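You operate a simulated robot arm through the tools that you are given. There is no shell and no other tool. Be economical: measure what you need, move in short steps, check, and stop when the job is done.

You run a simulated two-armed robot. Do the job below in one go: nothing can be reset, and whatever is moved stays where it is left.

Task
Pick up the yellow slip with one hand, pass it to the other hand and put it on the top of the juice stand. Take the blue slip and put it in the inside of the wash tub. Put the grey cloth on the blue liner. Do these in any order. Set down upright: yellow slip.

Only the result counts: the job must be done as asked and must still hold three seconds after the hand-in. Knocking over, shifting, dropping, spilling or breaking anything else fails it. Flat cloth is picked up by pressing the open fingertips on it (5 to 10 N) and closing them slowly along it; thin cloth reads only 2 to 8 mm in the jaws.

Robot
Two 6-joint arms with two-finger parallel grippers on one trunk, on a base that drives. Base frame: it is fixed to the floor where the robot stands at the start and does not move with it; the origin is under the middle of the robot, x ahead of it, y to its left, z up; the surface under the hand at the start is at about z = 0.8. Units: m, rad, N and s.
The left shoulder is at the start at [0.06, 0.187, 1.122], the right one opposite. With the tool pointing down near the work surface each hand reaches from about 0.22 to 0.62 m from the robot's upright axis, wherever it stands, measured 20 degrees to its own side. Places, roughly: grey cloth (12x8x4 cm) [0.5, 0.5, 0.8]; inside of the wash tub [0.8, -1.4, 0.8]; top of the juice stand [0, -1.6, 0.8]. Payload 1.57 kg a hand.
Tool frame (each hand has its own): the origin (TCP) lies between the finger pads and is the grasp point; the fingertips stand 0.03 m ahead of it; z points along the fingers, y is the line along which they close. Largest opening 0.11 m; finger width 0.024, thickness 0.012; the body of the gripper, 0.048 by 0.112 m, starts 0.078 m behind the TCP.
Orientation is told as [roll, pitch, yaw] about the base's x, y, z axes, in that order, counted from this pose: with the fingers straight down and closing along the base's y, the tool's x points along the base's -x, its y along +y and its z along -z.

Tools
- The arms move only by the tool servo_tool. It takes "left_motion", "right_motion" or both (then of equal length, played together; a hand with none holds still); each is a list of rows, each an object of numbers (a shift or turn left out is 0, a gripper value left out holds the last): "tx", "ty", "tz": the shift along the base's x, y, z in cm; "ax", "ay", "az": the turn, a rotation vector about the base's x, y, z in rad; "hand": the gripper command, from -1 (shut) to 1 (fully open), values between in proportion. In form: [{"tx": .., "ty": .., "tz": .., "ax": .., "ay": .., "az": .., "hand": ..}, ...]. A call has 1 to 8 rows; each row shifts and turns the commanded pose from where the row before left it. Each row takes 0.2 s and may step no farther than 0.05 m and 0.15 rad from the row before; otherwise, or with a gripper value out of range, the whole call is refused. Where a pose cannot be reached the arm comes as near as it can. A force on the tool above 40 N (or 10 N above the force at the start of the call, whichever is more), or a blocked arm, ends the call early, and 0.2 s more pass. Each finger travels about 0.153 m/s and halts on what it meets, pressing with about 39 N; the grip force reading is that of the motor and also rises with nothing between the fingers. The clock runs only during rows and for 0.2 s after the last one: add rows that do not move to give the fingers time. The reply holds the time, the measured pose of the TCP, the force on the tool along the base axes, the opening and the grip force, in the units named above and with some noise, with the torque about the TCP (base axes, N m) and any sound that the robot's microphone picked up.
- Cameras (640 x 400 px; columns grow to the right, rows downward): "scene" is now at [0.0123, 0.0236, 1.663]; the picture's right is [0.31, -0.95, 0.00], its down [-0.73, -0.24, -0.64] and it looks along [0.60, 0.20, -0.77] (base axes); focal length 268 px, centre (320, 200). "left" rides on the left gripper at [0.07, -0.016, -0.141] in its tool frame; the picture's right is [0.23, 0.97, 0.00], its down [-0.86, 0.20, -0.48] and it looks along [-0.47, 0.11, 0.88] (tool axes); focal length 222 px, centre (320, 200). "right" rides on the right gripper at [0.07, 0.016, -0.141] in its tool frame; the picture's right is [-0.23, 0.97, 0.00], its down [-0.86, -0.20, -0.48] and it looks along [-0.47, -0.11, 0.88] (tool axes); focal length 222 px, centre (320, 200). There is no depth. A picture from a camera that has moved, and an enlarged one, comes with that camera's place and axes in the base frame and with its lens.
- snapshot(camera): a new picture of that camera. It takes no simulated time.
- slide_trunk(by): slides the trunk up (or, below 0, down) by that many m; the arms and the scene camera ride with it, the base frame stays. It gives what a move gives, with no picture.
- base_move(legs): drives the robot by 1 to 6 legs, each [ahead, left, turn to the left] in m, m and rad, along the robot's own axes; the way and the turn of a leg run together, so that a leg with both is an arc; at most 1.5 m and 3.142 rad a leg. The arms and the cameras ride along, it lands a little off, and it stops where it bumps. It gives what a move gives.
- turn_head(pan, tilt): turns the head with the scene camera to pan (to the left, within 1.501 rad either way) and tilt (down, from -0.506 to 1.204), counted from straight ahead of the robot. It gives what a move gives.
- inspect(camera, box): a new picture of the part [left, top, right, bottom] of that camera's present view, enlarged. It takes no simulated time.
- job_done(): hands the job in; it is judged then, once.

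Work in short steps. Places have to be worked out from the pictures, the camera data and where the tool is seen: move nearer, look again, correct. Check each grasp and each placing, and mend what went wrong. You have 165 turns and 138 pictures in all, those below and enlarged ones among them. Open the grippers and draw the arms clear of the work before you hand the job in, unless the task says otherwise; then end with one line.

The tools are called after "Emit:" as name(argument=value, ...) on one line, values as JSON. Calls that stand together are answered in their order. servo_tool: Moves the arms, as the interface text tells. Its arguments: {"type":"object","properties":{"left_motion":{"type":"array","items":{"type":"object","properties":{"tx":{"type":"number"},"ty":{"type":"number"},"tz":{"type":"number"},"ax":{"type":"number"},"ay":{"type":"number"},"az":{"type":"number"},"hand":{"type":"number"}}}},"right_motion":{"type":"array","items":{"type":"object","properties":{"tx":{"type":"number"},"ty":{"type":"number"},"tz":{"type":"number"},"ax":{"type":"number"},"ay":{"type":"number"},"az":{"type":"number"},"hand":{"type":"number"}}}}},"required":[]} The other tools are called the same way: slide_trunk (by) slides the trunk up or down; base_move (legs) drives the base; turn_head (pan, tilt) turns the head that bears the scene camera; snapshot (camera) takes a picture; inspect (camera, box) takes an enlarged picture of a part of a camera's view; job_done () hands the job in.

At the start:

```text
time_s: 0.0
left_position: [0.3181, 0.454, 1.1216]
left_tool_rot: [0.0, 0.0, 0.0]
left_wrist_force: [-0.3, -1.2, -0.2]
left_wrist_torque: [0.0, 0.0, 0.02]
left_gripper_width: 0.1101
left_grasp_force: 0.1
right_position: [0.3424, 0.0199, 1.0576]
right_tool_rot: [0.0, 0.0, -0.001]
right_wrist_force: [0.1, 0.2, 0.4]
right_wrist_torque: [0.0, 0.0, 0.02]
right_gripper_width: 0.11
right_grasp_force: 0.1
trunk travel left (down, up): [-0.75, 0.24]
robot x, y, heading: [0.0002, -0.0013, -0.0]
head pan, tilt: [0.319, 0.88]
```

scene: 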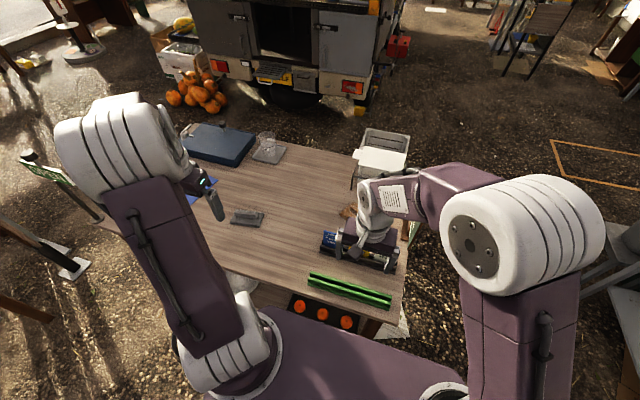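
right: 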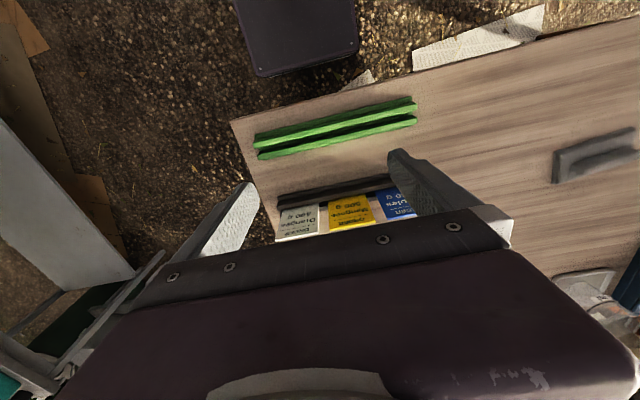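
left: 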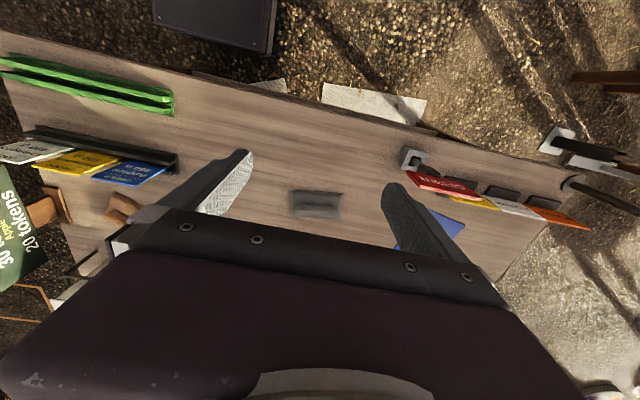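

I start by looking closer at the table: the rack with slips at the right, the grey cloth in the middle, and the blue liner.

Emit:
inspect(camera="scene", box=[160, 100, 440, 330])

Emit:
inspect(camera="left", box=[380, 120, 640, 280])

Emit:
inspect(camera="right", box=[220, 80, 440, 250])

```text
1.74 times, centred on (300, 215) of scene
camera zoom: at [0.0123, 0.0236, 1.663], right [0.31, -0.95, 0.0], down [-0.73, -0.24, -0.64], along [0.6, 0.2, -0.77], focal length 467 px, centre (355, 174)
```

zoom: 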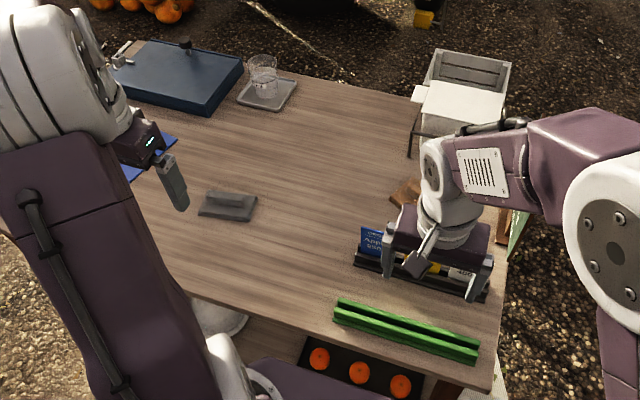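

```text
2.46 times, centred on (510, 200) of left
camera zoom: at [0.2491, 0.4371, 1.2635], right [-0.23, 0.97, 0.0], down [0.86, 0.2, 0.48], along [0.47, 0.11, -0.88], focal length 547 px, centre (-148, 200)
```

zoom: 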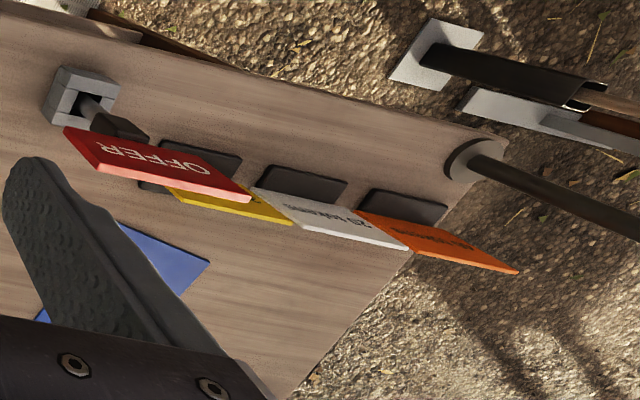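

```text
2.35 times, centred on (330, 165) of right
camera zoom: at [0.2741, 0.035, 1.1985], right [0.23, 0.97, 0.0], down [0.86, -0.2, 0.48], along [0.47, -0.11, -0.88], focal length 523 px, centre (296, 282)
```

zoom: 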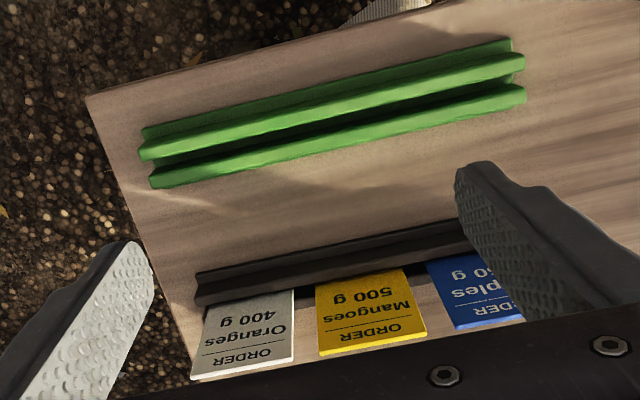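

The order slips (white, yellow, blue) stand in the black rail. Next I look right for the wash tub and juice stand.

Emit:
turn_head(pan=-1.05, tilt=0.55)

Emit:
snapshot(camera="scene")

Emit:
turn_head(pan=-1.5, tilt=0.6)

Emit:
snapshot(camera="scene")

```text
time_s: 1.5
left_position: [0.319, 0.4547, 1.1216]
left_tool_rot: [-0.001, -0.001, -0.001]
left_wrist_force: [-0.4, 0.2, -0.1]
left_wrist_torque: [0.01, -0.02, 0.01]
left_gripper_width: 0.1101
left_grasp_force: 0.0
right_position: [0.3442, 0.0197, 1.0561]
right_tool_rot: [0.001, -0.001, -0.001]
right_wrist_force: [-0.6, 0.3, -0.6]
right_wrist_torque: [-0.02, 0.01, 0.03]
right_gripper_width: 0.11
right_grasp_force: 0.1
trunk travel left (down, up): [-0.75, 0.24]
robot x, y, heading: [0.0017, -0.0013, 0.001]
head pan, tilt: [-1.051, 0.55]
```

```text
131 pictures are left
camera scene: at [-0.0157, -0.0783, 1.6907], right [-0.87, -0.5, 0.0], down [-0.26, 0.45, -0.85], along [0.42, -0.74, -0.52], focal length 268 px, centre (320, 200)
```

scene: 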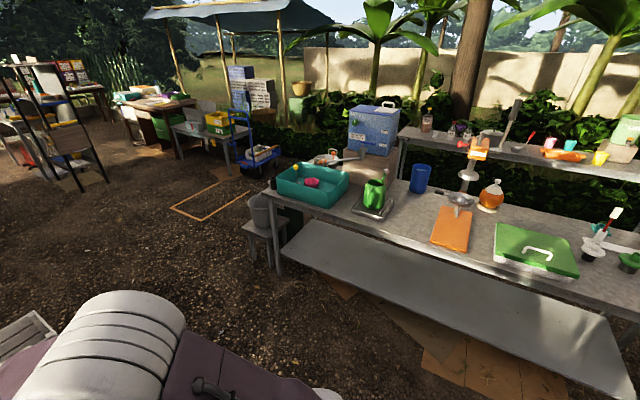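

```text
time_s: 2.4
left_position: [0.3189, 0.4548, 1.1222]
left_tool_rot: [-0.001, 0.001, 0.001]
left_wrist_force: [-0.1, 0.3, 0.4]
left_wrist_torque: [0.02, -0.03, -0.04]
left_gripper_width: 0.1099
left_grasp_force: 0.0
right_position: [0.3438, 0.0203, 1.0567]
right_tool_rot: [-0.002, 0.001, 0.002]
right_wrist_force: [-0.7, -0.7, -1.3]
right_wrist_torque: [0.03, 0.02, 0.01]
right_gripper_width: 0.11
right_grasp_force: 0.0
trunk travel left (down, up): [-0.75, 0.24]
robot x, y, heading: [0.0005, -0.0029, 0.002]
head pan, tilt: [-1.499, 0.6]
```

```text
130 pictures are left
camera scene: at [-0.0539, -0.0886, 1.6862], right [-1.0, -0.07, 0.0], down [-0.04, 0.56, -0.83], along [0.06, -0.82, -0.56], focal length 268 px, centre (320, 200)
```

scene: 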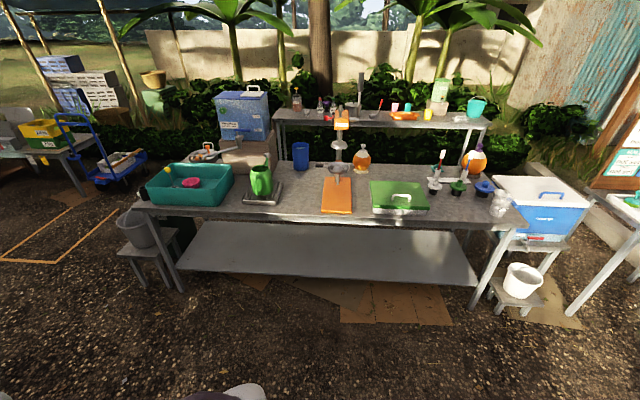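

The counter with the teal tub and juice stand is at y≈-1.6. I enlarge it.

Emit:
inspect(camera="scene", box=[240, 90, 440, 225])

Emit:
inspect(camera="scene", box=[130, 90, 300, 225])

```text
2.96 times, centred on (340, 158) of scene
camera zoom: at [-0.0539, -0.0886, 1.6862], right [-1.0, -0.07, 0.0], down [-0.04, 0.56, -0.83], along [0.06, -0.82, -0.56], focal length 795 px, centre (261, 326)
```

zoom: 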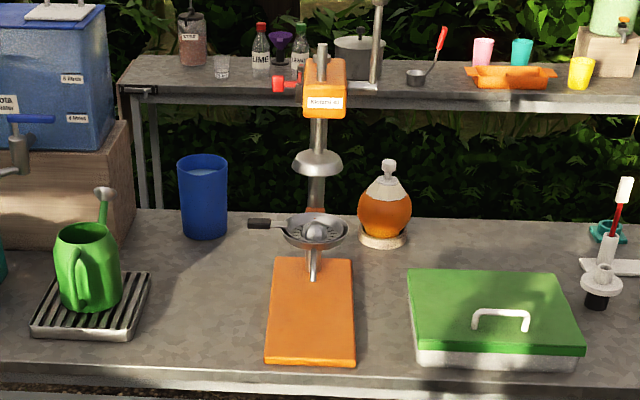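

```text
2.96 times, centred on (215, 158) of scene
camera zoom: at [-0.0539, -0.0886, 1.6862], right [-1.0, -0.07, 0.0], down [-0.04, 0.56, -0.83], along [0.06, -0.82, -0.56], focal length 795 px, centre (631, 326)
```

zoom: 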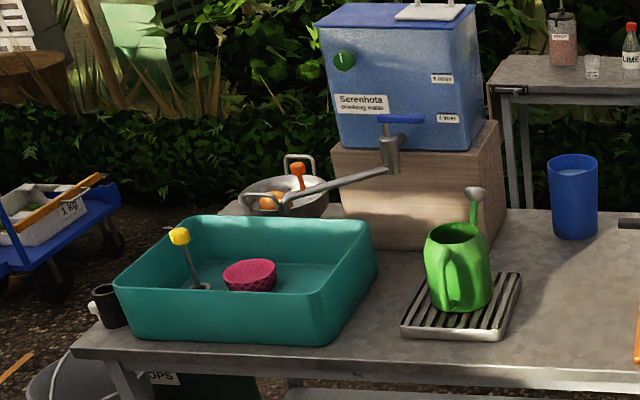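

The counter's centre comes out at about [0.03, -1.55], so the "juice stand" looks like that counter and its top the countertop. Now I move the right arm aside to see the slip rail properly.

Emit:
servo_tool(right_motion=[{"ty": -5, "tz": 2}, {"ty": -5, "tz": 2}, {"ty": -5, "tz": 2}, {"ty": -5, "tz": 2}, {"ty": -4}, {}])

Emit:
turn_head(pan=0.1, tilt=0.95)

Emit:
snapshot(camera="scene")

Emit:
inspect(camera="scene", box=[280, 130, 480, 270])

```text
refused: row 1 steps farther than a row can; nothing moved
```

```text
time_s: 4.1
left_position: [0.3196, 0.4544, 1.1221]
left_tool_rot: [-0.001, -0.001, 0.0]
left_wrist_force: [-0.5, 0.4, -0.4]
left_wrist_torque: [0.0, 0.0, 0.01]
left_gripper_width: 0.11
left_grasp_force: 0.1
right_position: [0.3436, 0.0202, 1.0561]
right_tool_rot: [-0.001, 0.0, 0.0]
right_wrist_force: [0.2, -1.2, 0.6]
right_wrist_torque: [0.0, 0.01, 0.0]
right_gripper_width: 0.1099
right_grasp_force: 0.1
trunk travel left (down, up): [-0.75, 0.24]
robot x, y, heading: [0.0005, 0.0003, -0.001]
head pan, tilt: [0.099, 0.949]
```

```text
127 pictures are left
camera scene: at [0.012, 0.0067, 1.6578], right [0.1, -1.0, 0.0], down [-0.81, -0.08, -0.58], along [0.58, 0.06, -0.81], focal length 268 px, centre (320, 200)
```

scene: 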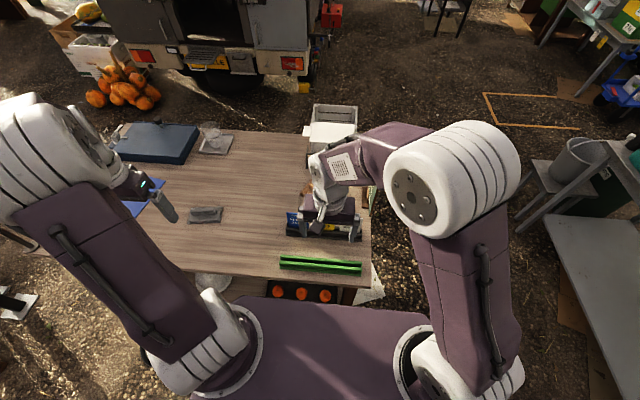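

```text
2.86 times, centred on (380, 200) of scene
camera zoom: at [0.012, 0.0067, 1.6578], right [0.1, -1.0, 0.0], down [-0.81, -0.08, -0.58], along [0.58, 0.06, -0.81], focal length 767 px, centre (149, 200)
```

zoom: 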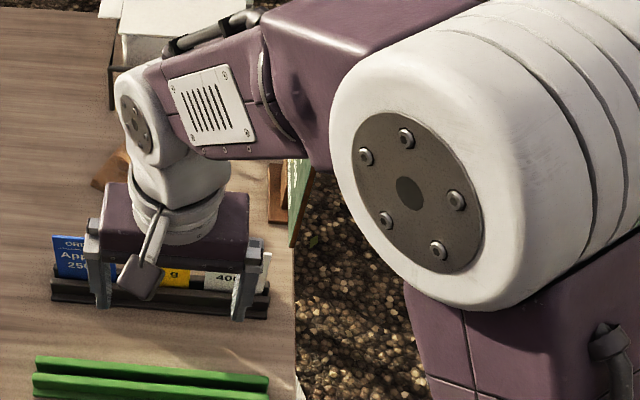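

The first row was too long in total; I redo the sidestep with shorter rows, then look again.

Emit:
servo_tool(right_motion=[{"ty": -4.5, "tz": 2}, {"ty": -4.5, "tz": 2}, {"ty": -4.5, "tz": 2}, {"ty": -4.5, "tz": 2}, {"ty": -4.5}, {}])

Emit:
inspect(camera="scene", box=[260, 170, 400, 290])

```text
time_s: 5.5
left_position: [0.3182, 0.4547, 1.1219]
left_tool_rot: [0.001, -0.001, 0.0]
left_wrist_force: [0.4, 0.7, -0.9]
left_wrist_torque: [-0.02, 0.01, -0.05]
left_gripper_width: 0.1099
left_grasp_force: 0.1
right_position: [0.3424, -0.2044, 1.1371]
right_tool_rot: [0.0, 0.001, 0.0]
right_wrist_force: [-0.2, -0.3, 0.2]
right_wrist_torque: [0.0, 0.01, -0.02]
right_gripper_width: 0.1101
right_grasp_force: 0.1
trunk travel left (down, up): [-0.75, 0.24]
robot x, y, heading: [-0.0026, -0.0028, -0.005]
head pan, tilt: [0.099, 0.949]
```

```text
3.33 times, centred on (330, 230) of scene
camera zoom: at [0.012, 0.0076, 1.6578], right [0.1, -1.0, 0.0], down [-0.81, -0.08, -0.58], along [0.58, 0.06, -0.81], focal length 895 px, centre (287, 100)
```

zoom: 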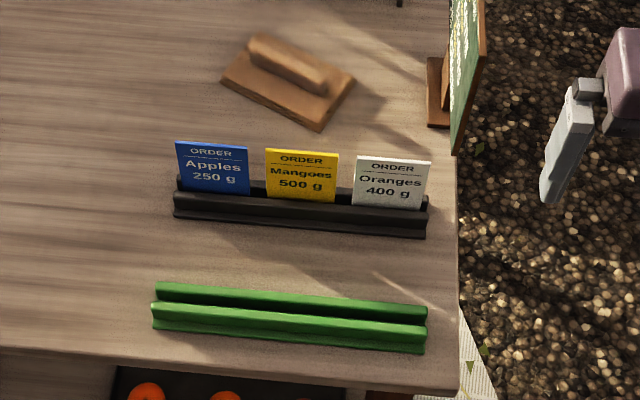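

The slips stand upright in the black rail at about x=0.48, and the grey cloth is at about [0.495, 0.488]. Before moving the cloth I look at the left side for the blue liner.

Emit:
turn_head(pan=0.75, tilt=0.8)

Emit:
snapshot(camera="scene")

Emit:
inspect(camera="left", box=[260, 130, 520, 280])

```text
time_s: 6.5
left_position: [0.3188, 0.454, 1.122]
left_tool_rot: [0.0, 0.001, 0.0]
left_wrist_force: [-0.5, -0.2, 0.7]
left_wrist_torque: [-0.02, -0.01, 0.0]
left_gripper_width: 0.11
left_grasp_force: 0.1
right_position: [0.3432, -0.2047, 1.1362]
right_tool_rot: [0.0, 0.0, 0.002]
right_wrist_force: [-0.3, 0.3, -0.4]
right_wrist_torque: [0.03, 0.01, 0.04]
right_gripper_width: 0.1098
right_grasp_force: 0.1
trunk travel left (down, up): [-0.75, 0.24]
robot x, y, heading: [-0.0025, -0.0006, 0.001]
head pan, tilt: [0.75, 0.799]
```

```text
124 pictures are left
camera scene: at [-0.0013, 0.0543, 1.6693], right [0.68, -0.73, 0.0], down [-0.52, -0.49, -0.7], along [0.51, 0.47, -0.72], focal length 268 px, centre (320, 200)
```

scene: 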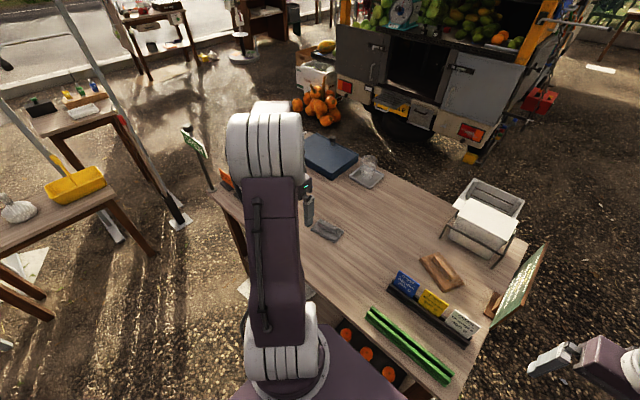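

```text
2.46 times, centred on (390, 205) of left
camera zoom: at [0.2491, 0.4369, 1.2636], right [-0.23, 0.97, 0.0], down [0.86, 0.2, 0.48], along [0.47, 0.11, -0.88], focal length 547 px, centre (148, 188)
```

zoom: 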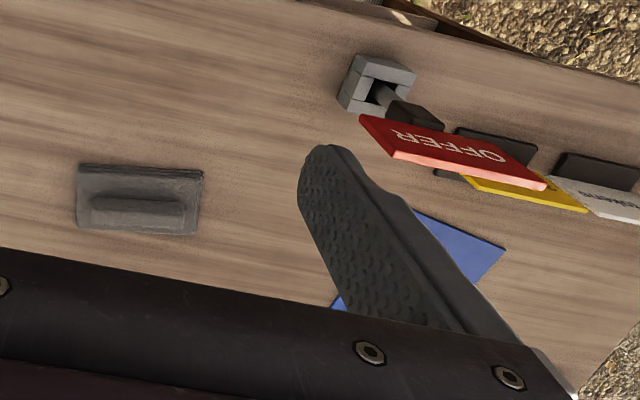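

Cloth ridge runs nearly along y at about [0.509, 0.487] (yaw ≈ +10°). The blue liner is near [0.5, 0.82], so I drive 0.4 m left to have both within reach of the left arm.

Emit:
base_move(legs=[[0, 0.4, 0]])

Emit:
servo_tool(left_motion=[{"az": 0.146, "tz": -1}, {"az": 0.146, "tz": -1}, {"az": 0.146, "tz": -1}, {"az": 0.146, "tz": -1}, {"az": 0.146, "tz": -1}, {"az": 0.146}, {"az": 0.146}, {"az": 0.146}])

Emit:
servo_tool(left_motion=[{"az": 0.146}, {"az": 0.146}, {"az": 0.146}, {"az": 0.146}, {}])

Emit:
snapshot(camera="left")

Emit:
snapshot(camera="scene")

```text
time_s: 9.0
left_position: [0.3185, 0.8576, 1.1222]
left_tool_rot: [0.002, -0.001, -0.003]
left_wrist_force: [-0.1, -0.8, 0.1]
left_wrist_torque: [0.02, -0.04, 0.0]
left_gripper_width: 0.11
left_grasp_force: 0.0
right_position: [0.3446, 0.1971, 1.1363]
right_tool_rot: [0.001, 0.001, -0.001]
right_wrist_force: [0.9, 0.4, 0.3]
right_wrist_torque: [0.03, 0.02, 0.01]
right_gripper_width: 0.1099
right_grasp_force: 0.0
trunk travel left (down, up): [-0.75, 0.24]
robot x, y, heading: [-0.0027, 0.4047, 0.001]
head pan, tilt: [0.75, 0.799]
```

```text
time_s: 10.8
left_position: [0.3206, 0.8576, 1.0718]
left_tool_rot: [-0.002, 0.0, 1.168]
left_wrist_force: [0.7, -0.2, -0.2]
left_wrist_torque: [-0.02, 0.0, 0.0]
left_gripper_width: 0.1101
left_grasp_force: 0.1
right_position: [0.3439, 0.1989, 1.1361]
right_tool_rot: [-0.001, 0.0, -0.002]
right_wrist_force: [0.7, -0.7, 0.0]
right_wrist_torque: [-0.02, 0.0, -0.02]
right_gripper_width: 0.1099
right_grasp_force: 0.0
trunk travel left (down, up): [-0.75, 0.24]
robot x, y, heading: [-0.0007, 0.4052, 0.001]
head pan, tilt: [0.75, 0.799]
```

```text
time_s: 12.0
left_position: [0.3196, 0.8564, 1.0727]
left_tool_rot: [0.002, 0.0, 1.752]
left_wrist_force: [0.1, -0.9, -1.0]
left_wrist_torque: [0.01, 0.03, 0.03]
left_gripper_width: 0.1097
left_grasp_force: 0.1
right_position: [0.3432, 0.1988, 1.1355]
right_tool_rot: [-0.001, 0.0, 0.0]
right_wrist_force: [0.8, -0.3, 0.7]
right_wrist_torque: [0.03, 0.01, 0.0]
right_gripper_width: 0.11
right_grasp_force: 0.0
trunk travel left (down, up): [-0.75, 0.24]
robot x, y, heading: [-0.0028, 0.4018, 0.0]
head pan, tilt: [0.75, 0.799]
```

```text
122 pictures are left
camera left: at [0.3489, 0.7908, 1.2137], right [-0.92, -0.4, 0.0], down [-0.35, 0.8, 0.48], along [-0.19, 0.44, -0.88], focal length 222 px, centre (320, 200)
```

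left: 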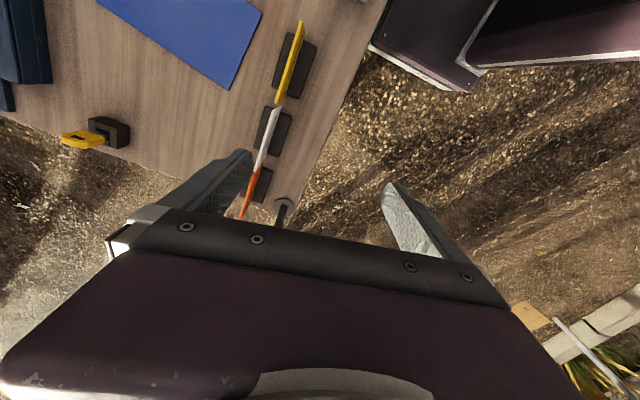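

```text
121 pictures are left
camera scene: at [-0.0009, 0.4584, 1.6693], right [0.68, -0.73, 0.0], down [-0.53, -0.49, -0.7], along [0.51, 0.47, -0.72], focal length 268 px, centre (320, 200)
```

scene: 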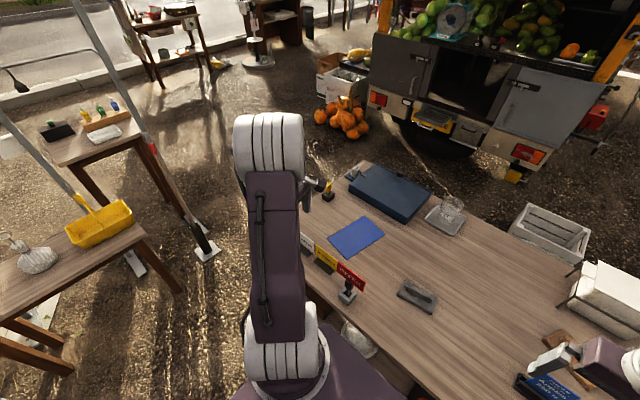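

Liner is clearly seen: centre about [0.563, 0.783], long axis about −17°. I bring the left hand above the cloth at safe height to check.

Emit:
servo_tool(left_motion=[{"tx": 2.4, "ty": -4.2}, {"tx": 2.4, "ty": -4.2}, {"tx": 2.4, "ty": -4.2}, {"tx": 2.4, "ty": -4.2}, {"tx": 2.4, "ty": -4.2}, {"tx": 2.4, "ty": -4.2}, {"tx": 2.4, "ty": -4.2}, {"tx": 2.2, "ty": -4.2}])

Emit:
servo_tool(left_motion=[{"ty": -3.4, "tz": -3}, {"tz": -5}, {"tz": -2}, {}])

Emit:
snapshot(camera="left")

Emit:
snapshot(camera="scene")

```text
time_s: 13.8
left_position: [0.5106, 0.5198, 1.0719]
left_tool_rot: [0.001, -0.002, 1.75]
left_wrist_force: [0.7, -0.3, 0.3]
left_wrist_torque: [0.02, 0.03, 0.02]
left_gripper_width: 0.1101
left_grasp_force: 0.0
right_position: [0.3435, 0.1968, 1.1357]
right_tool_rot: [0.0, 0.001, -0.002]
right_wrist_force: [0.2, -0.2, -0.1]
right_wrist_torque: [-0.01, 0.01, -0.01]
right_gripper_width: 0.1102
right_grasp_force: 0.0
trunk travel left (down, up): [-0.75, 0.24]
robot x, y, heading: [-0.0016, 0.4033, -0.001]
head pan, tilt: [0.75, 0.799]
```

```text
time_s: 14.8
left_position: [0.5101, 0.4867, 0.9735]
left_tool_rot: [0.001, 0.002, 1.75]
left_wrist_force: [0.2, -0.4, -0.9]
left_wrist_torque: [0.07, 0.02, -0.02]
left_gripper_width: 0.1102
left_grasp_force: 0.1
right_position: [0.3427, 0.1984, 1.1366]
right_tool_rot: [0.0, 0.0, -0.002]
right_wrist_force: [0.0, -0.3, -0.8]
right_wrist_torque: [0.0, -0.01, 0.0]
right_gripper_width: 0.1099
right_grasp_force: 0.0
trunk travel left (down, up): [-0.75, 0.24]
robot x, y, heading: [0.001, 0.4064, 0.001]
head pan, tilt: [0.75, 0.799]
```

```text
120 pictures are left
camera left: at [0.5382, 0.419, 1.1141], right [-0.92, -0.4, 0.0], down [-0.35, 0.81, 0.48], along [-0.19, 0.44, -0.88], focal length 222 px, centre (320, 200)
```

left: 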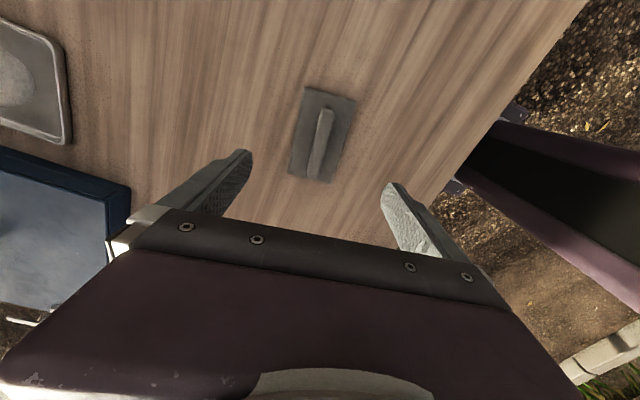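

```text
119 pictures are left
camera scene: at [-0.0011, 0.4573, 1.6694], right [0.68, -0.73, 0.0], down [-0.53, -0.49, -0.7], along [0.51, 0.47, -0.72], focal length 268 px, centre (320, 200)
```

scene: 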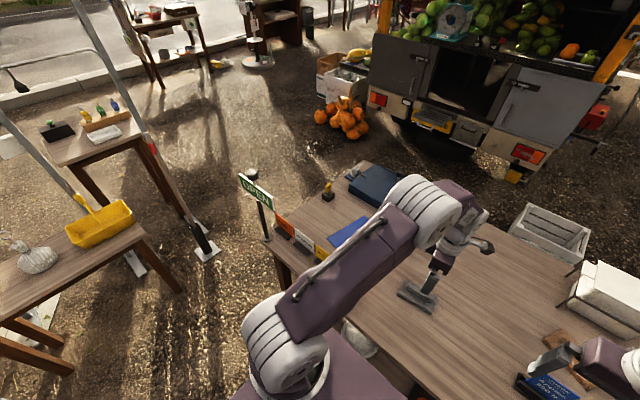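

Ridge found at about [0.5055, 0.488], yaw ~16°. I adjust, narrow the jaws to ~5 cm, and descend to just above the base of the cloth.

Emit:
servo_tool(left_motion=[{"tx": -0.4, "az": 0.09, "hand": -0.09}, {"tz": -4}, {"tz": -4}, {"tz": -2}, {"tz": -1}, {}])

Emit:
snapshot(camera="left")

Emit:
inspect(camera="scene", box=[370, 230, 470, 320])

```text
time_s: 16.2
left_position: [0.5045, 0.4866, 0.8609]
left_tool_rot: [0.002, 0.001, 1.842]
left_wrist_force: [-0.3, 0.5, 0.1]
left_wrist_torque: [-0.01, -0.02, 0.0]
left_gripper_width: 0.0502
left_grasp_force: 0.1
right_position: [0.3422, 0.1984, 1.135]
right_tool_rot: [0.0, 0.0, -0.002]
right_wrist_force: [-0.4, -0.3, 0.1]
right_wrist_torque: [0.01, 0.0, 0.02]
right_gripper_width: 0.1101
right_grasp_force: 0.1
trunk travel left (down, up): [-0.75, 0.24]
robot x, y, heading: [0.0031, 0.4064, 0.0]
head pan, tilt: [0.75, 0.799]
```

```text
118 pictures are left
camera left: at [0.5399, 0.4233, 1.0031], right [-0.88, -0.48, 0.0], down [-0.42, 0.77, 0.48], along [-0.23, 0.42, -0.88], focal length 222 px, centre (320, 200)
```

left: 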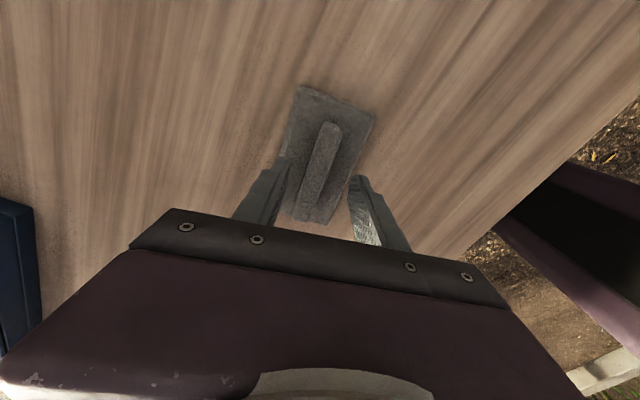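

```text
4.44 times, centred on (420, 275) of scene
camera zoom: at [-0.0009, 0.4583, 1.6693], right [0.68, -0.73, 0.0], down [-0.53, -0.49, -0.7], along [0.51, 0.47, -0.72], focal length 1193 px, centre (-124, -133)
```

zoom: 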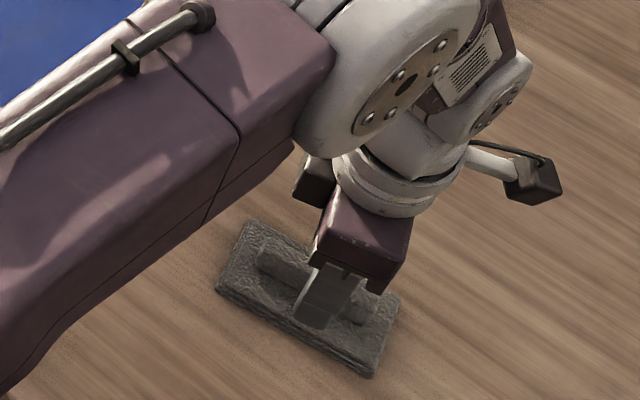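

Ridge centre refined to about [0.511, 0.481]; I shift, go down until a light touch, then close slowly.

Emit:
servo_tool(left_motion=[{"tx": 0.6, "ty": -0.6, "az": -0.04}, {"tz": -0.7}, {"tz": -0.7}, {"tz": -0.5}, {}])

```text
time_s: 17.4
left_position: [0.5111, 0.4811, 0.8447]
left_tool_rot: [-0.001, 0.0, 1.802]
left_wrist_force: [0.2, -0.3, 9.1]
left_wrist_torque: [-0.02, 0.14, -0.04]
left_gripper_width: 0.0498
left_grasp_force: 0.0
right_position: [0.3423, 0.1981, 1.137]
right_tool_rot: [0.0, 0.001, -0.002]
right_wrist_force: [0.4, 0.7, -0.4]
right_wrist_torque: [0.02, 0.01, 0.02]
right_gripper_width: 0.11
right_grasp_force: 0.0
trunk travel left (down, up): [-0.75, 0.24]
robot x, y, heading: [-0.0022, 0.4056, 0.001]
head pan, tilt: [0.75, 0.799]
```

Touching with 9 N at tip height ≈0.815. I close slowly along the cloth.

Emit:
servo_tool(left_motion=[{"hand": -0.3}, {"hand": -0.45}, {"hand": -0.6}, {"hand": -0.75}, {"hand": -0.9}, {"hand": -1}, {}, {}])

Emit:
servo_tool(left_motion=[{"tz": 1}, {"tz": 2}, {"tz": 3}, {"tz": 4}, {}])

Emit:
snapshot(camera="left")

Emit:
snapshot(camera="scene")

```text
time_s: 19.2
left_position: [0.5107, 0.4802, 0.8433]
left_tool_rot: [-0.001, 0.002, 1.801]
left_wrist_force: [0.3, 1.2, 15.0]
left_wrist_torque: [0.01, 0.1, -0.49]
left_gripper_width: 0.0153
left_grasp_force: 31.5
right_position: [0.3416, 0.199, 1.1358]
right_tool_rot: [0.0, -0.003, -0.001]
right_wrist_force: [0.6, 1.3, -0.3]
right_wrist_torque: [0.02, 0.0, -0.04]
right_gripper_width: 0.11
right_grasp_force: 0.1
trunk travel left (down, up): [-0.75, 0.24]
robot x, y, heading: [-0.0012, 0.4064, 0.003]
head pan, tilt: [0.75, 0.799]
```

```text
time_s: 20.4
left_position: [0.5131, 0.4809, 0.9433]
left_tool_rot: [0.002, 0.0, 1.801]
left_wrist_force: [-0.1, 0.2, -0.4]
left_wrist_torque: [-0.03, 0.02, -0.02]
left_gripper_width: 0.0149
left_grasp_force: 31.0
right_position: [0.343, 0.1992, 1.1356]
right_tool_rot: [0.001, 0.0, -0.002]
right_wrist_force: [-0.1, 0.1, -0.6]
right_wrist_torque: [-0.02, -0.04, 0.01]
right_gripper_width: 0.11
right_grasp_force: 0.0
trunk travel left (down, up): [-0.75, 0.24]
robot x, y, heading: [-0.0002, 0.404, -0.001]
head pan, tilt: [0.75, 0.799]
```

```text
116 pictures are left
camera left: at [0.5446, 0.4158, 1.0849], right [-0.9, -0.44, 0.0], down [-0.39, 0.79, 0.48], along [-0.21, 0.43, -0.88], focal length 222 px, centre (320, 200)
```

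left: 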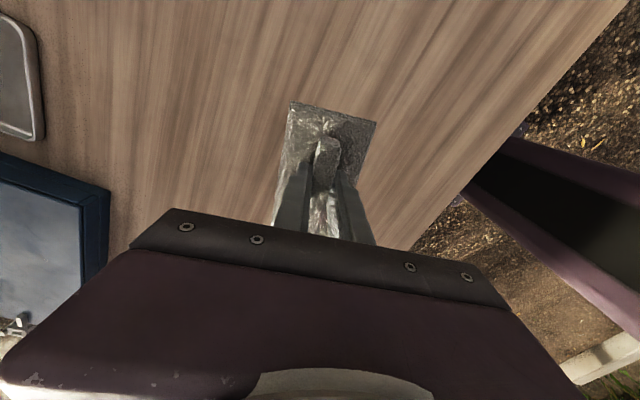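

```text
115 pictures are left
camera scene: at [-0.0006, 0.4583, 1.6693], right [0.68, -0.73, 0.0], down [-0.53, -0.49, -0.7], along [0.51, 0.47, -0.72], focal length 268 px, centre (320, 200)
```

scene: 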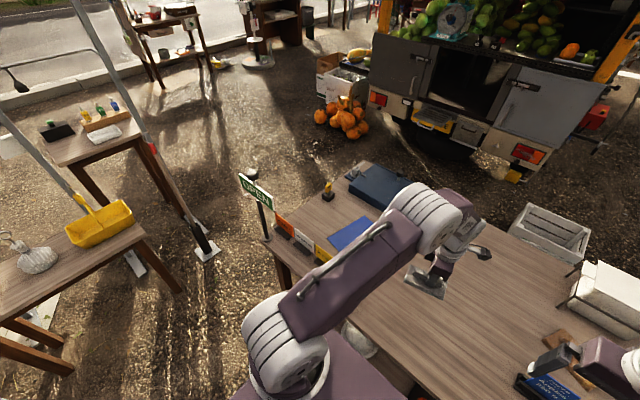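

Cloth is held well (15 mm in the jaws). I raise it and turn it to align with the liner while moving over there.

Emit:
servo_tool(left_motion=[{"tz": 3, "az": -0.149}, {"tz": 3, "az": -0.149}, {"ty": 3, "az": -0.149}, {"ty": 3, "az": -0.149}, {"ty": 3, "az": -0.149}, {"ty": 3, "az": -0.149}, {"ty": 3, "az": -0.149}, {"ty": 3, "az": -0.149}])

Emit:
servo_tool(left_motion=[{"ty": 4, "tx": 1, "az": -0.149}, {"ty": 4, "tx": 1, "az": -0.149}, {"ty": 4, "tx": 1, "az": -0.149}, {"tx": 1, "az": -0.149}, {"tx": 1, "az": -0.149}, {"az": -0.149}, {}])

Emit:
snapshot(camera="left")

Emit:
snapshot(camera="scene")

```text
time_s: 22.2
left_position: [0.5123, 0.6622, 1.0019]
left_tool_rot: [0.0, 0.003, 0.607]
left_wrist_force: [-1.3, -0.2, -0.7]
left_wrist_torque: [0.01, 0.01, 0.0]
left_gripper_width: 0.0152
left_grasp_force: 30.3
right_position: [0.3446, 0.1991, 1.1368]
right_tool_rot: [-0.001, 0.0, -0.002]
right_wrist_force: [-0.9, 0.5, -0.3]
right_wrist_torque: [0.01, -0.01, 0.03]
right_gripper_width: 0.11
right_grasp_force: 0.1
trunk travel left (down, up): [-0.75, 0.24]
robot x, y, heading: [0.0018, 0.4039, -0.002]
head pan, tilt: [0.75, 0.799]
```

```text
time_s: 23.8
left_position: [0.5612, 0.7818, 1.0026]
left_tool_rot: [0.0, -0.001, -0.288]
left_wrist_force: [0.5, -0.3, -0.7]
left_wrist_torque: [0.01, -0.01, 0.01]
left_gripper_width: 0.0148
left_grasp_force: 31.1
right_position: [0.3424, 0.1985, 1.1355]
right_tool_rot: [0.001, -0.001, -0.001]
right_wrist_force: [-0.5, -0.4, -0.4]
right_wrist_torque: [0.02, -0.02, 0.0]
right_gripper_width: 0.1101
right_grasp_force: 0.1
trunk travel left (down, up): [-0.75, 0.24]
robot x, y, heading: [0.0001, 0.4042, 0.005]
head pan, tilt: [0.75, 0.799]
```

```text
114 pictures are left
camera left: at [0.4905, 0.7843, 1.1447], right [0.06, 1.0, 0.0], down [0.88, -0.05, 0.48], along [0.48, -0.03, -0.88], focal length 222 px, centre (320, 200)
```

left: 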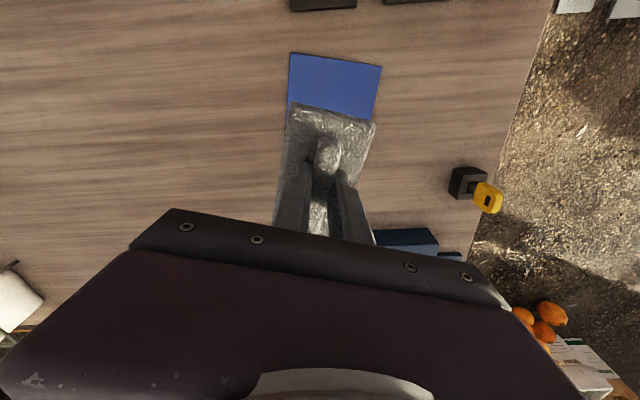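

```text
113 pictures are left
camera scene: at [-0.0008, 0.4581, 1.6694], right [0.68, -0.73, 0.0], down [-0.53, -0.49, -0.7], along [0.51, 0.47, -0.72], focal length 268 px, centre (320, 200)
```

scene: 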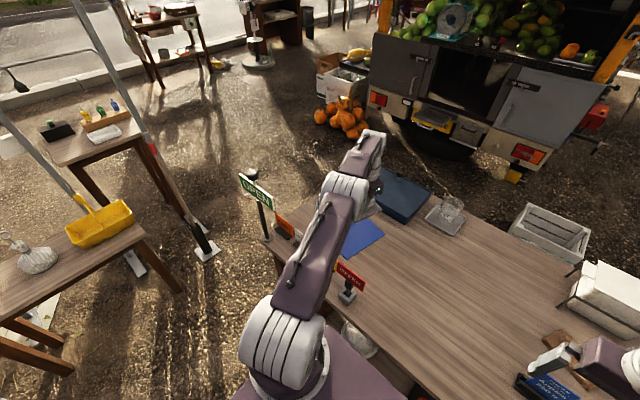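

Cloth is aligned over the liner. I lower it 15 cm to the table height seen at grasp.

Emit:
servo_tool(left_motion=[{"tz": -4}, {"tz": -4}, {"tz": -4}, {"tz": -2}, {"tz": -1}, {"tz": -0.5}, {}])

Emit:
snapshot(camera="left")

```text
time_s: 25.4
left_position: [0.5519, 0.7767, 0.849]
left_tool_rot: [0.0, 0.001, -0.288]
left_wrist_force: [-0.1, -0.1, 0.0]
left_wrist_torque: [-0.03, -0.05, 0.0]
left_gripper_width: 0.015
left_grasp_force: 30.8
left hand out of reach, approached as far as the arm can: row 4, 6
right_position: [0.3426, 0.1977, 1.1365]
right_tool_rot: [-0.001, 0.001, -0.002]
right_wrist_force: [-0.5, 0.2, 0.7]
right_wrist_torque: [0.02, -0.03, -0.01]
right_gripper_width: 0.1101
right_grasp_force: 0.0
trunk travel left (down, up): [-0.75, 0.24]
robot x, y, heading: [-0.0004, 0.4062, 0.001]
head pan, tilt: [0.75, 0.799]
```

```text
112 pictures are left
camera left: at [0.4806, 0.7805, 0.9914], right [0.06, 1.0, 0.0], down [0.88, -0.05, 0.48], along [0.48, -0.03, -0.88], focal length 222 px, centre (320, 200)
```

left: 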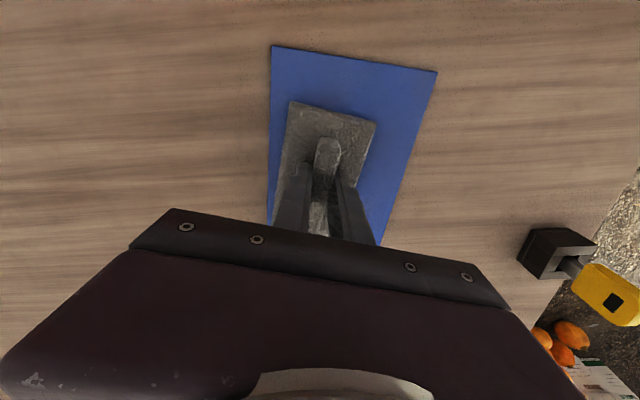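

Cloth sits within the liner but toward its right edge; I nudge +y 1 cm and lower until contact.

Emit:
servo_tool(left_motion=[{"tx": -0.6, "ty": 1.2}, {"tz": -0.5}, {"tz": -0.4}, {}])

```text
time_s: 26.4
left_position: [0.5459, 0.7906, 0.8479]
left_tool_rot: [0.008, -0.009, -0.286]
left_wrist_force: [5.4, 6.2, 39.4]
left_wrist_torque: [-0.03, 0.62, -0.04]
left_gripper_width: 0.0149
left_grasp_force: 30.9
right_position: [0.3401, 0.1965, 1.1381]
right_tool_rot: [0.002, -0.002, -0.001]
right_wrist_force: [0.0, -0.4, 0.4]
right_wrist_torque: [0.01, -0.01, 0.05]
right_gripper_width: 0.11
right_grasp_force: 0.1
trunk travel left (down, up): [-0.75, 0.24]
robot x, y, heading: [0.0024, 0.4078, -0.0]
head pan, tilt: [0.75, 0.799]
```

Firm contact at 0.848. I relieve the press and open the fingers.

Emit:
servo_tool(left_motion=[{"tz": 0.5}, {"hand": -0.6}, {"hand": -0.4}, {"hand": -0.1}, {}])

Emit:
servo_tool(left_motion=[{"tz": 2}, {"tz": 3}, {"tz": 4}, {"tz": 4}, {"tz": 4}, {}])

Emit:
snapshot(camera="left")

```text
time_s: 27.6
left_position: [0.5438, 0.7887, 0.8475]
left_tool_rot: [0.003, 0.0, -0.286]
left_wrist_force: [-1.8, -1.6, 16.2]
left_wrist_torque: [-0.06, -0.08, -0.06]
left_gripper_width: 0.0415
left_grasp_force: 0.1
right_position: [0.3406, 0.196, 1.1362]
right_tool_rot: [0.001, -0.003, -0.001]
right_wrist_force: [-1.1, -0.5, 0.6]
right_wrist_torque: [0.02, -0.01, 0.0]
right_gripper_width: 0.1099
right_grasp_force: 0.1
trunk travel left (down, up): [-0.75, 0.24]
robot x, y, heading: [0.0004, 0.4058, -0.004]
head pan, tilt: [0.75, 0.799]
```

```text
time_s: 29.0
left_position: [0.5575, 0.7933, 1.0139]
left_tool_rot: [0.0, 0.001, -0.287]
left_wrist_force: [0.9, -0.1, -0.8]
left_wrist_torque: [0.0, 0.02, -0.03]
left_gripper_width: 0.0498
left_grasp_force: 0.1
left hand out of reach, approached as far as the arm can: row 2, 3
right_position: [0.3439, 0.1978, 1.1355]
right_tool_rot: [0.0, -0.002, -0.002]
right_wrist_force: [0.7, -0.1, 0.9]
right_wrist_torque: [0.01, 0.03, -0.03]
right_gripper_width: 0.1099
right_grasp_force: 0.0
trunk travel left (down, up): [-0.75, 0.24]
robot x, y, heading: [0.0015, 0.4032, -0.0]
head pan, tilt: [0.75, 0.799]
```

```text
111 pictures are left
camera left: at [0.4869, 0.798, 1.1565], right [0.06, 1.0, 0.0], down [0.88, -0.05, 0.48], along [0.48, -0.03, -0.88], focal length 222 px, centre (320, 200)
```

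left: 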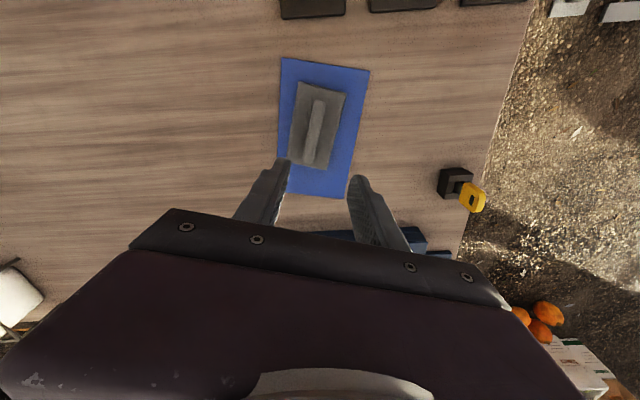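

The grey cloth lies neatly on the blue liner. Now I draw the left arm back and up, turning it to yaw −90° for the slips, then drive back right to the rail.

Emit:
servo_tool(left_motion=[{"tx": -2, "tz": 3, "az": -0.145}, {"tx": -3, "tz": 3, "az": -0.145}, {"tx": -3, "tz": 3, "az": -0.145}, {"tx": -3, "ty": -2, "az": -0.145}, {"tx": -3, "ty": -2, "az": -0.145}, {"tx": -3, "ty": -2, "az": -0.145}, {"tx": -3, "ty": -2, "az": -0.145}, {"az": -0.145, "hand": 0}])

Emit:
servo_tool(left_motion=[{"az": -0.124}, {}])

Emit:
base_move(legs=[[0, -0.38, 0]])

Emit:
turn_head(pan=0.05, tilt=0.9)

Emit:
snapshot(camera="scene")

```text
time_s: 30.8
left_position: [0.5365, 0.8019, 1.1036]
left_tool_rot: [-0.012, 0.006, -0.987]
left_wrist_force: [0.6, -0.8, -0.4]
left_wrist_torque: [0.01, 0.0, 0.01]
left_gripper_width: 0.055
left_grasp_force: 0.1
left hand out of reach, approached as far as the arm can: row 1, 2, 3, 4, 5, 6, 7
right_position: [0.343, 0.1981, 1.1352]
right_tool_rot: [0.0, 0.0, -0.002]
right_wrist_force: [0.7, 0.2, 0.5]
right_wrist_torque: [-0.03, -0.02, 0.0]
right_gripper_width: 0.1099
right_grasp_force: 0.0
trunk travel left (down, up): [-0.75, 0.24]
robot x, y, heading: [0.0004, 0.4035, -0.0]
head pan, tilt: [0.75, 0.799]
```

```text
time_s: 31.4
left_position: [0.5365, 0.803, 1.1046]
left_tool_rot: [-0.011, 0.005, -1.112]
left_wrist_force: [0.1, -0.8, 0.1]
left_wrist_torque: [0.01, 0.01, 0.03]
left_gripper_width: 0.0548
left_grasp_force: 0.1
right_position: [0.3429, 0.1974, 1.1367]
right_tool_rot: [-0.001, -0.001, -0.001]
right_wrist_force: [0.8, 0.2, -0.2]
right_wrist_torque: [0.0, 0.02, 0.0]
right_gripper_width: 0.1102
right_grasp_force: 0.0
trunk travel left (down, up): [-0.75, 0.24]
robot x, y, heading: [0.0002, 0.4039, -0.0]
head pan, tilt: [0.75, 0.799]
```

```text
time_s: 33.8
left_position: [0.5354, 0.4226, 1.1037]
left_tool_rot: [-0.012, 0.005, -1.111]
left_wrist_force: [0.3, 0.2, 0.0]
left_wrist_torque: [-0.01, -0.01, -0.03]
left_gripper_width: 0.0551
left_grasp_force: 0.2
right_position: [0.3408, -0.1809, 1.1358]
right_tool_rot: [0.0, -0.001, -0.002]
right_wrist_force: [0.5, 0.3, 0.0]
right_wrist_torque: [0.0, -0.02, 0.02]
right_gripper_width: 0.1098
right_grasp_force: 0.1
trunk travel left (down, up): [-0.75, 0.24]
robot x, y, heading: [0.0, 0.0209, -0.0]
head pan, tilt: [0.75, 0.799]
```

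```text
time_s: 34.9
left_position: [0.5351, 0.4229, 1.1034]
left_tool_rot: [-0.014, 0.005, -1.112]
left_wrist_force: [0.2, -0.5, 0.2]
left_wrist_torque: [-0.01, -0.01, -0.01]
left_gripper_width: 0.0549
left_grasp_force: 0.1
right_position: [0.3419, -0.1812, 1.136]
right_tool_rot: [0.0, -0.001, -0.003]
right_wrist_force: [0.4, -0.3, -0.5]
right_wrist_torque: [-0.03, 0.01, 0.0]
right_gripper_width: 0.1098
right_grasp_force: 0.1
trunk travel left (down, up): [-0.75, 0.24]
robot x, y, heading: [-0.0048, 0.0267, -0.003]
head pan, tilt: [0.051, 0.901]
```

```text
110 pictures are left
camera scene: at [0.0145, 0.0278, 1.6614], right [0.05, -1.0, 0.0], down [-0.78, -0.04, -0.62], along [0.62, 0.03, -0.78], focal length 268 px, centre (320, 200)
```

scene: 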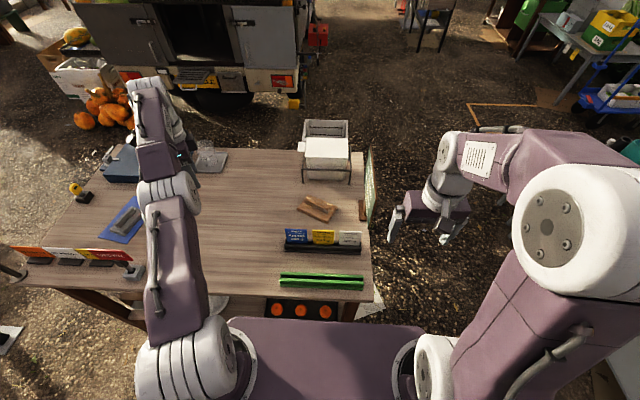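

The left arm was near its limit and lagged. I bring it in toward the rail and complete the turn.

Emit:
servo_tool(left_motion=[{"tx": -1, "ty": -4, "az": -0.1}, {"tx": -1, "ty": -4, "az": -0.1}, {"tx": -1, "ty": -4, "az": -0.1}, {"tx": -1, "ty": -4, "az": -0.1}, {"tx": -1, "ty": -4, "az": -0.06}, {}])

Emit:
snapshot(camera="left")

Emit:
snapshot(camera="scene")

```text
time_s: 36.3
left_position: [0.5562, 0.3365, 1.1262]
left_tool_rot: [-0.024, 0.006, -1.341]
left_wrist_force: [0.3, 1.6, 0.0]
left_wrist_torque: [-0.02, -0.01, -0.01]
left_gripper_width: 0.0551
left_grasp_force: 0.0
left hand out of reach, approached as far as the arm can: row 1, 2, 3, 4, 5
right_position: [0.3421, -0.1813, 1.1356]
right_tool_rot: [-0.002, -0.001, -0.004]
right_wrist_force: [-0.2, 0.1, 0.5]
right_wrist_torque: [-0.02, 0.0, -0.02]
right_gripper_width: 0.1098
right_grasp_force: 0.1
trunk travel left (down, up): [-0.75, 0.24]
robot x, y, heading: [-0.0033, 0.0223, -0.001]
head pan, tilt: [0.051, 0.901]
```

```text
109 pictures are left
camera left: at [0.5284, 0.4002, 1.2686], right [0.9, 0.44, -0.02], down [0.4, -0.79, 0.47], along [0.19, -0.43, -0.88], focal length 222 px, centre (320, 200)
```

left: 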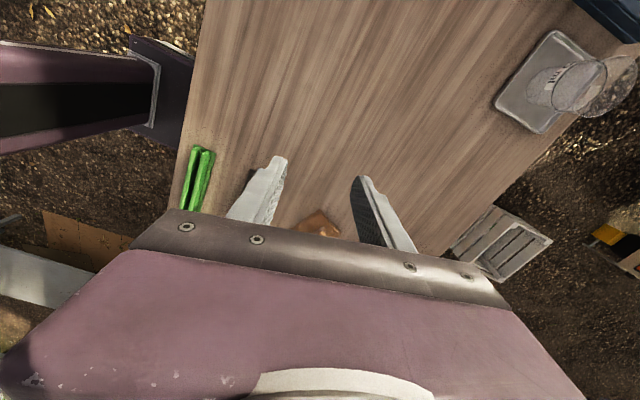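

```text
108 pictures are left
camera scene: at [0.0144, 0.0278, 1.6614], right [0.05, -1.0, 0.0], down [-0.78, -0.04, -0.62], along [0.62, 0.03, -0.78], focal length 268 px, centre (320, 200)
```

scene: 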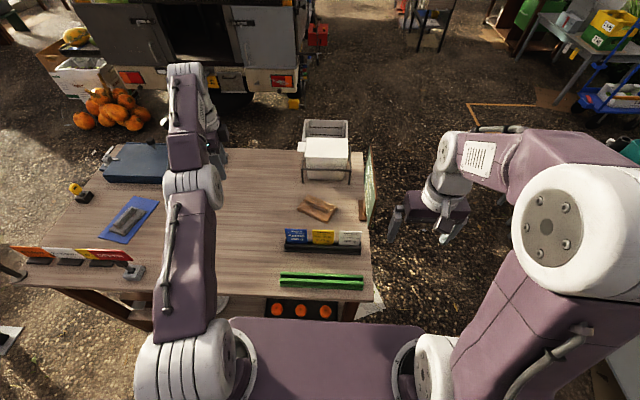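

Yaw −90° runs into a wrist limit on this arm (it worked at +100° before), so I'll use yaw +90° for the left and −90° for the right, each tilted outward for the hand-over. I turn the left back.

Emit:
servo_tool(left_motion=[{"az": 0.148}, {"az": 0.148}, {"az": 0.148}, {"az": 0.148}, {"az": 0.148}, {"az": 0.148}, {"az": 0.148}, {"az": 0.148}])

Emit:
servo_tool(left_motion=[{"tx": -2, "az": 0.148}, {"tx": -2, "az": 0.148}, {"tx": -2, "az": 0.148}, {"tx": -2, "az": 0.148}, {"tx": -2, "az": 0.148}, {"az": 0.148}, {"az": 0.148}, {}])

```text
time_s: 38.1
left_position: [0.5576, 0.3369, 1.1279]
left_tool_rot: [-0.025, 0.009, -0.184]
left_wrist_force: [-0.4, -0.8, -0.3]
left_wrist_torque: [0.02, 0.01, 0.01]
left_gripper_width: 0.0552
left_grasp_force: 0.1
right_position: [0.3419, -0.1828, 1.1367]
right_tool_rot: [-0.001, 0.0, -0.004]
right_wrist_force: [0.9, 0.3, -0.1]
right_wrist_torque: [-0.02, -0.02, -0.02]
right_gripper_width: 0.1102
right_grasp_force: 0.1
trunk travel left (down, up): [-0.75, 0.24]
robot x, y, heading: [-0.0009, 0.0259, -0.003]
head pan, tilt: [0.051, 0.901]
```

```text
time_s: 39.9
left_position: [0.5531, 0.3456, 1.1375]
left_tool_rot: [-0.023, 0.018, 0.357]
left_wrist_force: [-0.4, 0.0, -0.2]
left_wrist_torque: [-0.02, 0.0, 0.02]
left_gripper_width: 0.0551
left_grasp_force: 0.0
left hand out of reach, approached as far as the arm can: row 1, 2, 3, 4, 5
right_position: [0.3421, -0.1816, 1.1359]
right_tool_rot: [0.0, 0.0, -0.002]
right_wrist_force: [-1.1, -0.4, 0.8]
right_wrist_torque: [0.02, 0.02, -0.02]
right_gripper_width: 0.1102
right_grasp_force: 0.1
trunk travel left (down, up): [-0.75, 0.24]
robot x, y, heading: [0.0, 0.0232, -0.006]
head pan, tilt: [0.051, 0.901]
```

Rotations work but inward translation doesn't; the elbow seems stuck straight (singular). I test other directions.

Emit:
servo_tool(left_motion=[{"tz": -3}, {"tz": -3}, {"tz": -3}])

Emit:
snapshot(camera="scene")

```text
time_s: 40.7
left_position: [0.5696, 0.3519, 1.0502]
left_tool_rot: [-0.025, 0.018, 0.354]
left_wrist_force: [-0.3, -0.3, -0.7]
left_wrist_torque: [-0.01, -0.02, 0.01]
left_gripper_width: 0.0551
left_grasp_force: 0.0
left hand out of reach, approached as far as the arm can: row 1, 2, 3
right_position: [0.3423, -0.181, 1.1369]
right_tool_rot: [0.001, -0.001, -0.003]
right_wrist_force: [-0.4, 0.3, -0.3]
right_wrist_torque: [0.02, 0.01, -0.03]
right_gripper_width: 0.1102
right_grasp_force: 0.1
trunk travel left (down, up): [-0.75, 0.24]
robot x, y, heading: [-0.0029, 0.0253, -0.007]
head pan, tilt: [0.051, 0.901]
```

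```text
107 pictures are left
camera scene: at [0.0149, 0.0274, 1.6615], right [0.05, -1.0, 0.0], down [-0.78, -0.04, -0.62], along [0.62, 0.03, -0.78], focal length 268 px, centre (320, 200)
```

scene: 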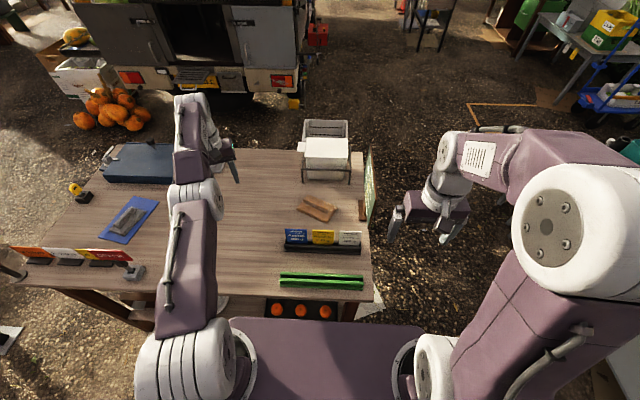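

The arm swings only on its full radius. I try a strong inward and upward command to unbend the elbow.

Emit:
servo_tool(left_motion=[{"tx": -4.9}, {"tx": -4.9}, {"tx": -4.9}, {"tx": -4.9}, {}, {}])

```text
time_s: 42.1
left_position: [0.5656, 0.366, 1.0566]
left_tool_rot: [-0.026, 0.017, 0.356]
left_wrist_force: [0.1, 0.5, -0.3]
left_wrist_torque: [-0.02, -0.02, -0.01]
left_gripper_width: 0.0553
left_grasp_force: 0.1
left hand out of reach, approached as far as the arm can: row 1, 2, 3, 4
right_position: [0.3418, -0.1821, 1.1363]
right_tool_rot: [0.0, 0.001, -0.004]
right_wrist_force: [0.7, -0.6, -0.6]
right_wrist_torque: [0.0, 0.01, 0.03]
right_gripper_width: 0.1101
right_grasp_force: 0.1
trunk travel left (down, up): [-0.75, 0.24]
robot x, y, heading: [-0.0026, 0.0261, -0.001]
head pan, tilt: [0.051, 0.901]
```

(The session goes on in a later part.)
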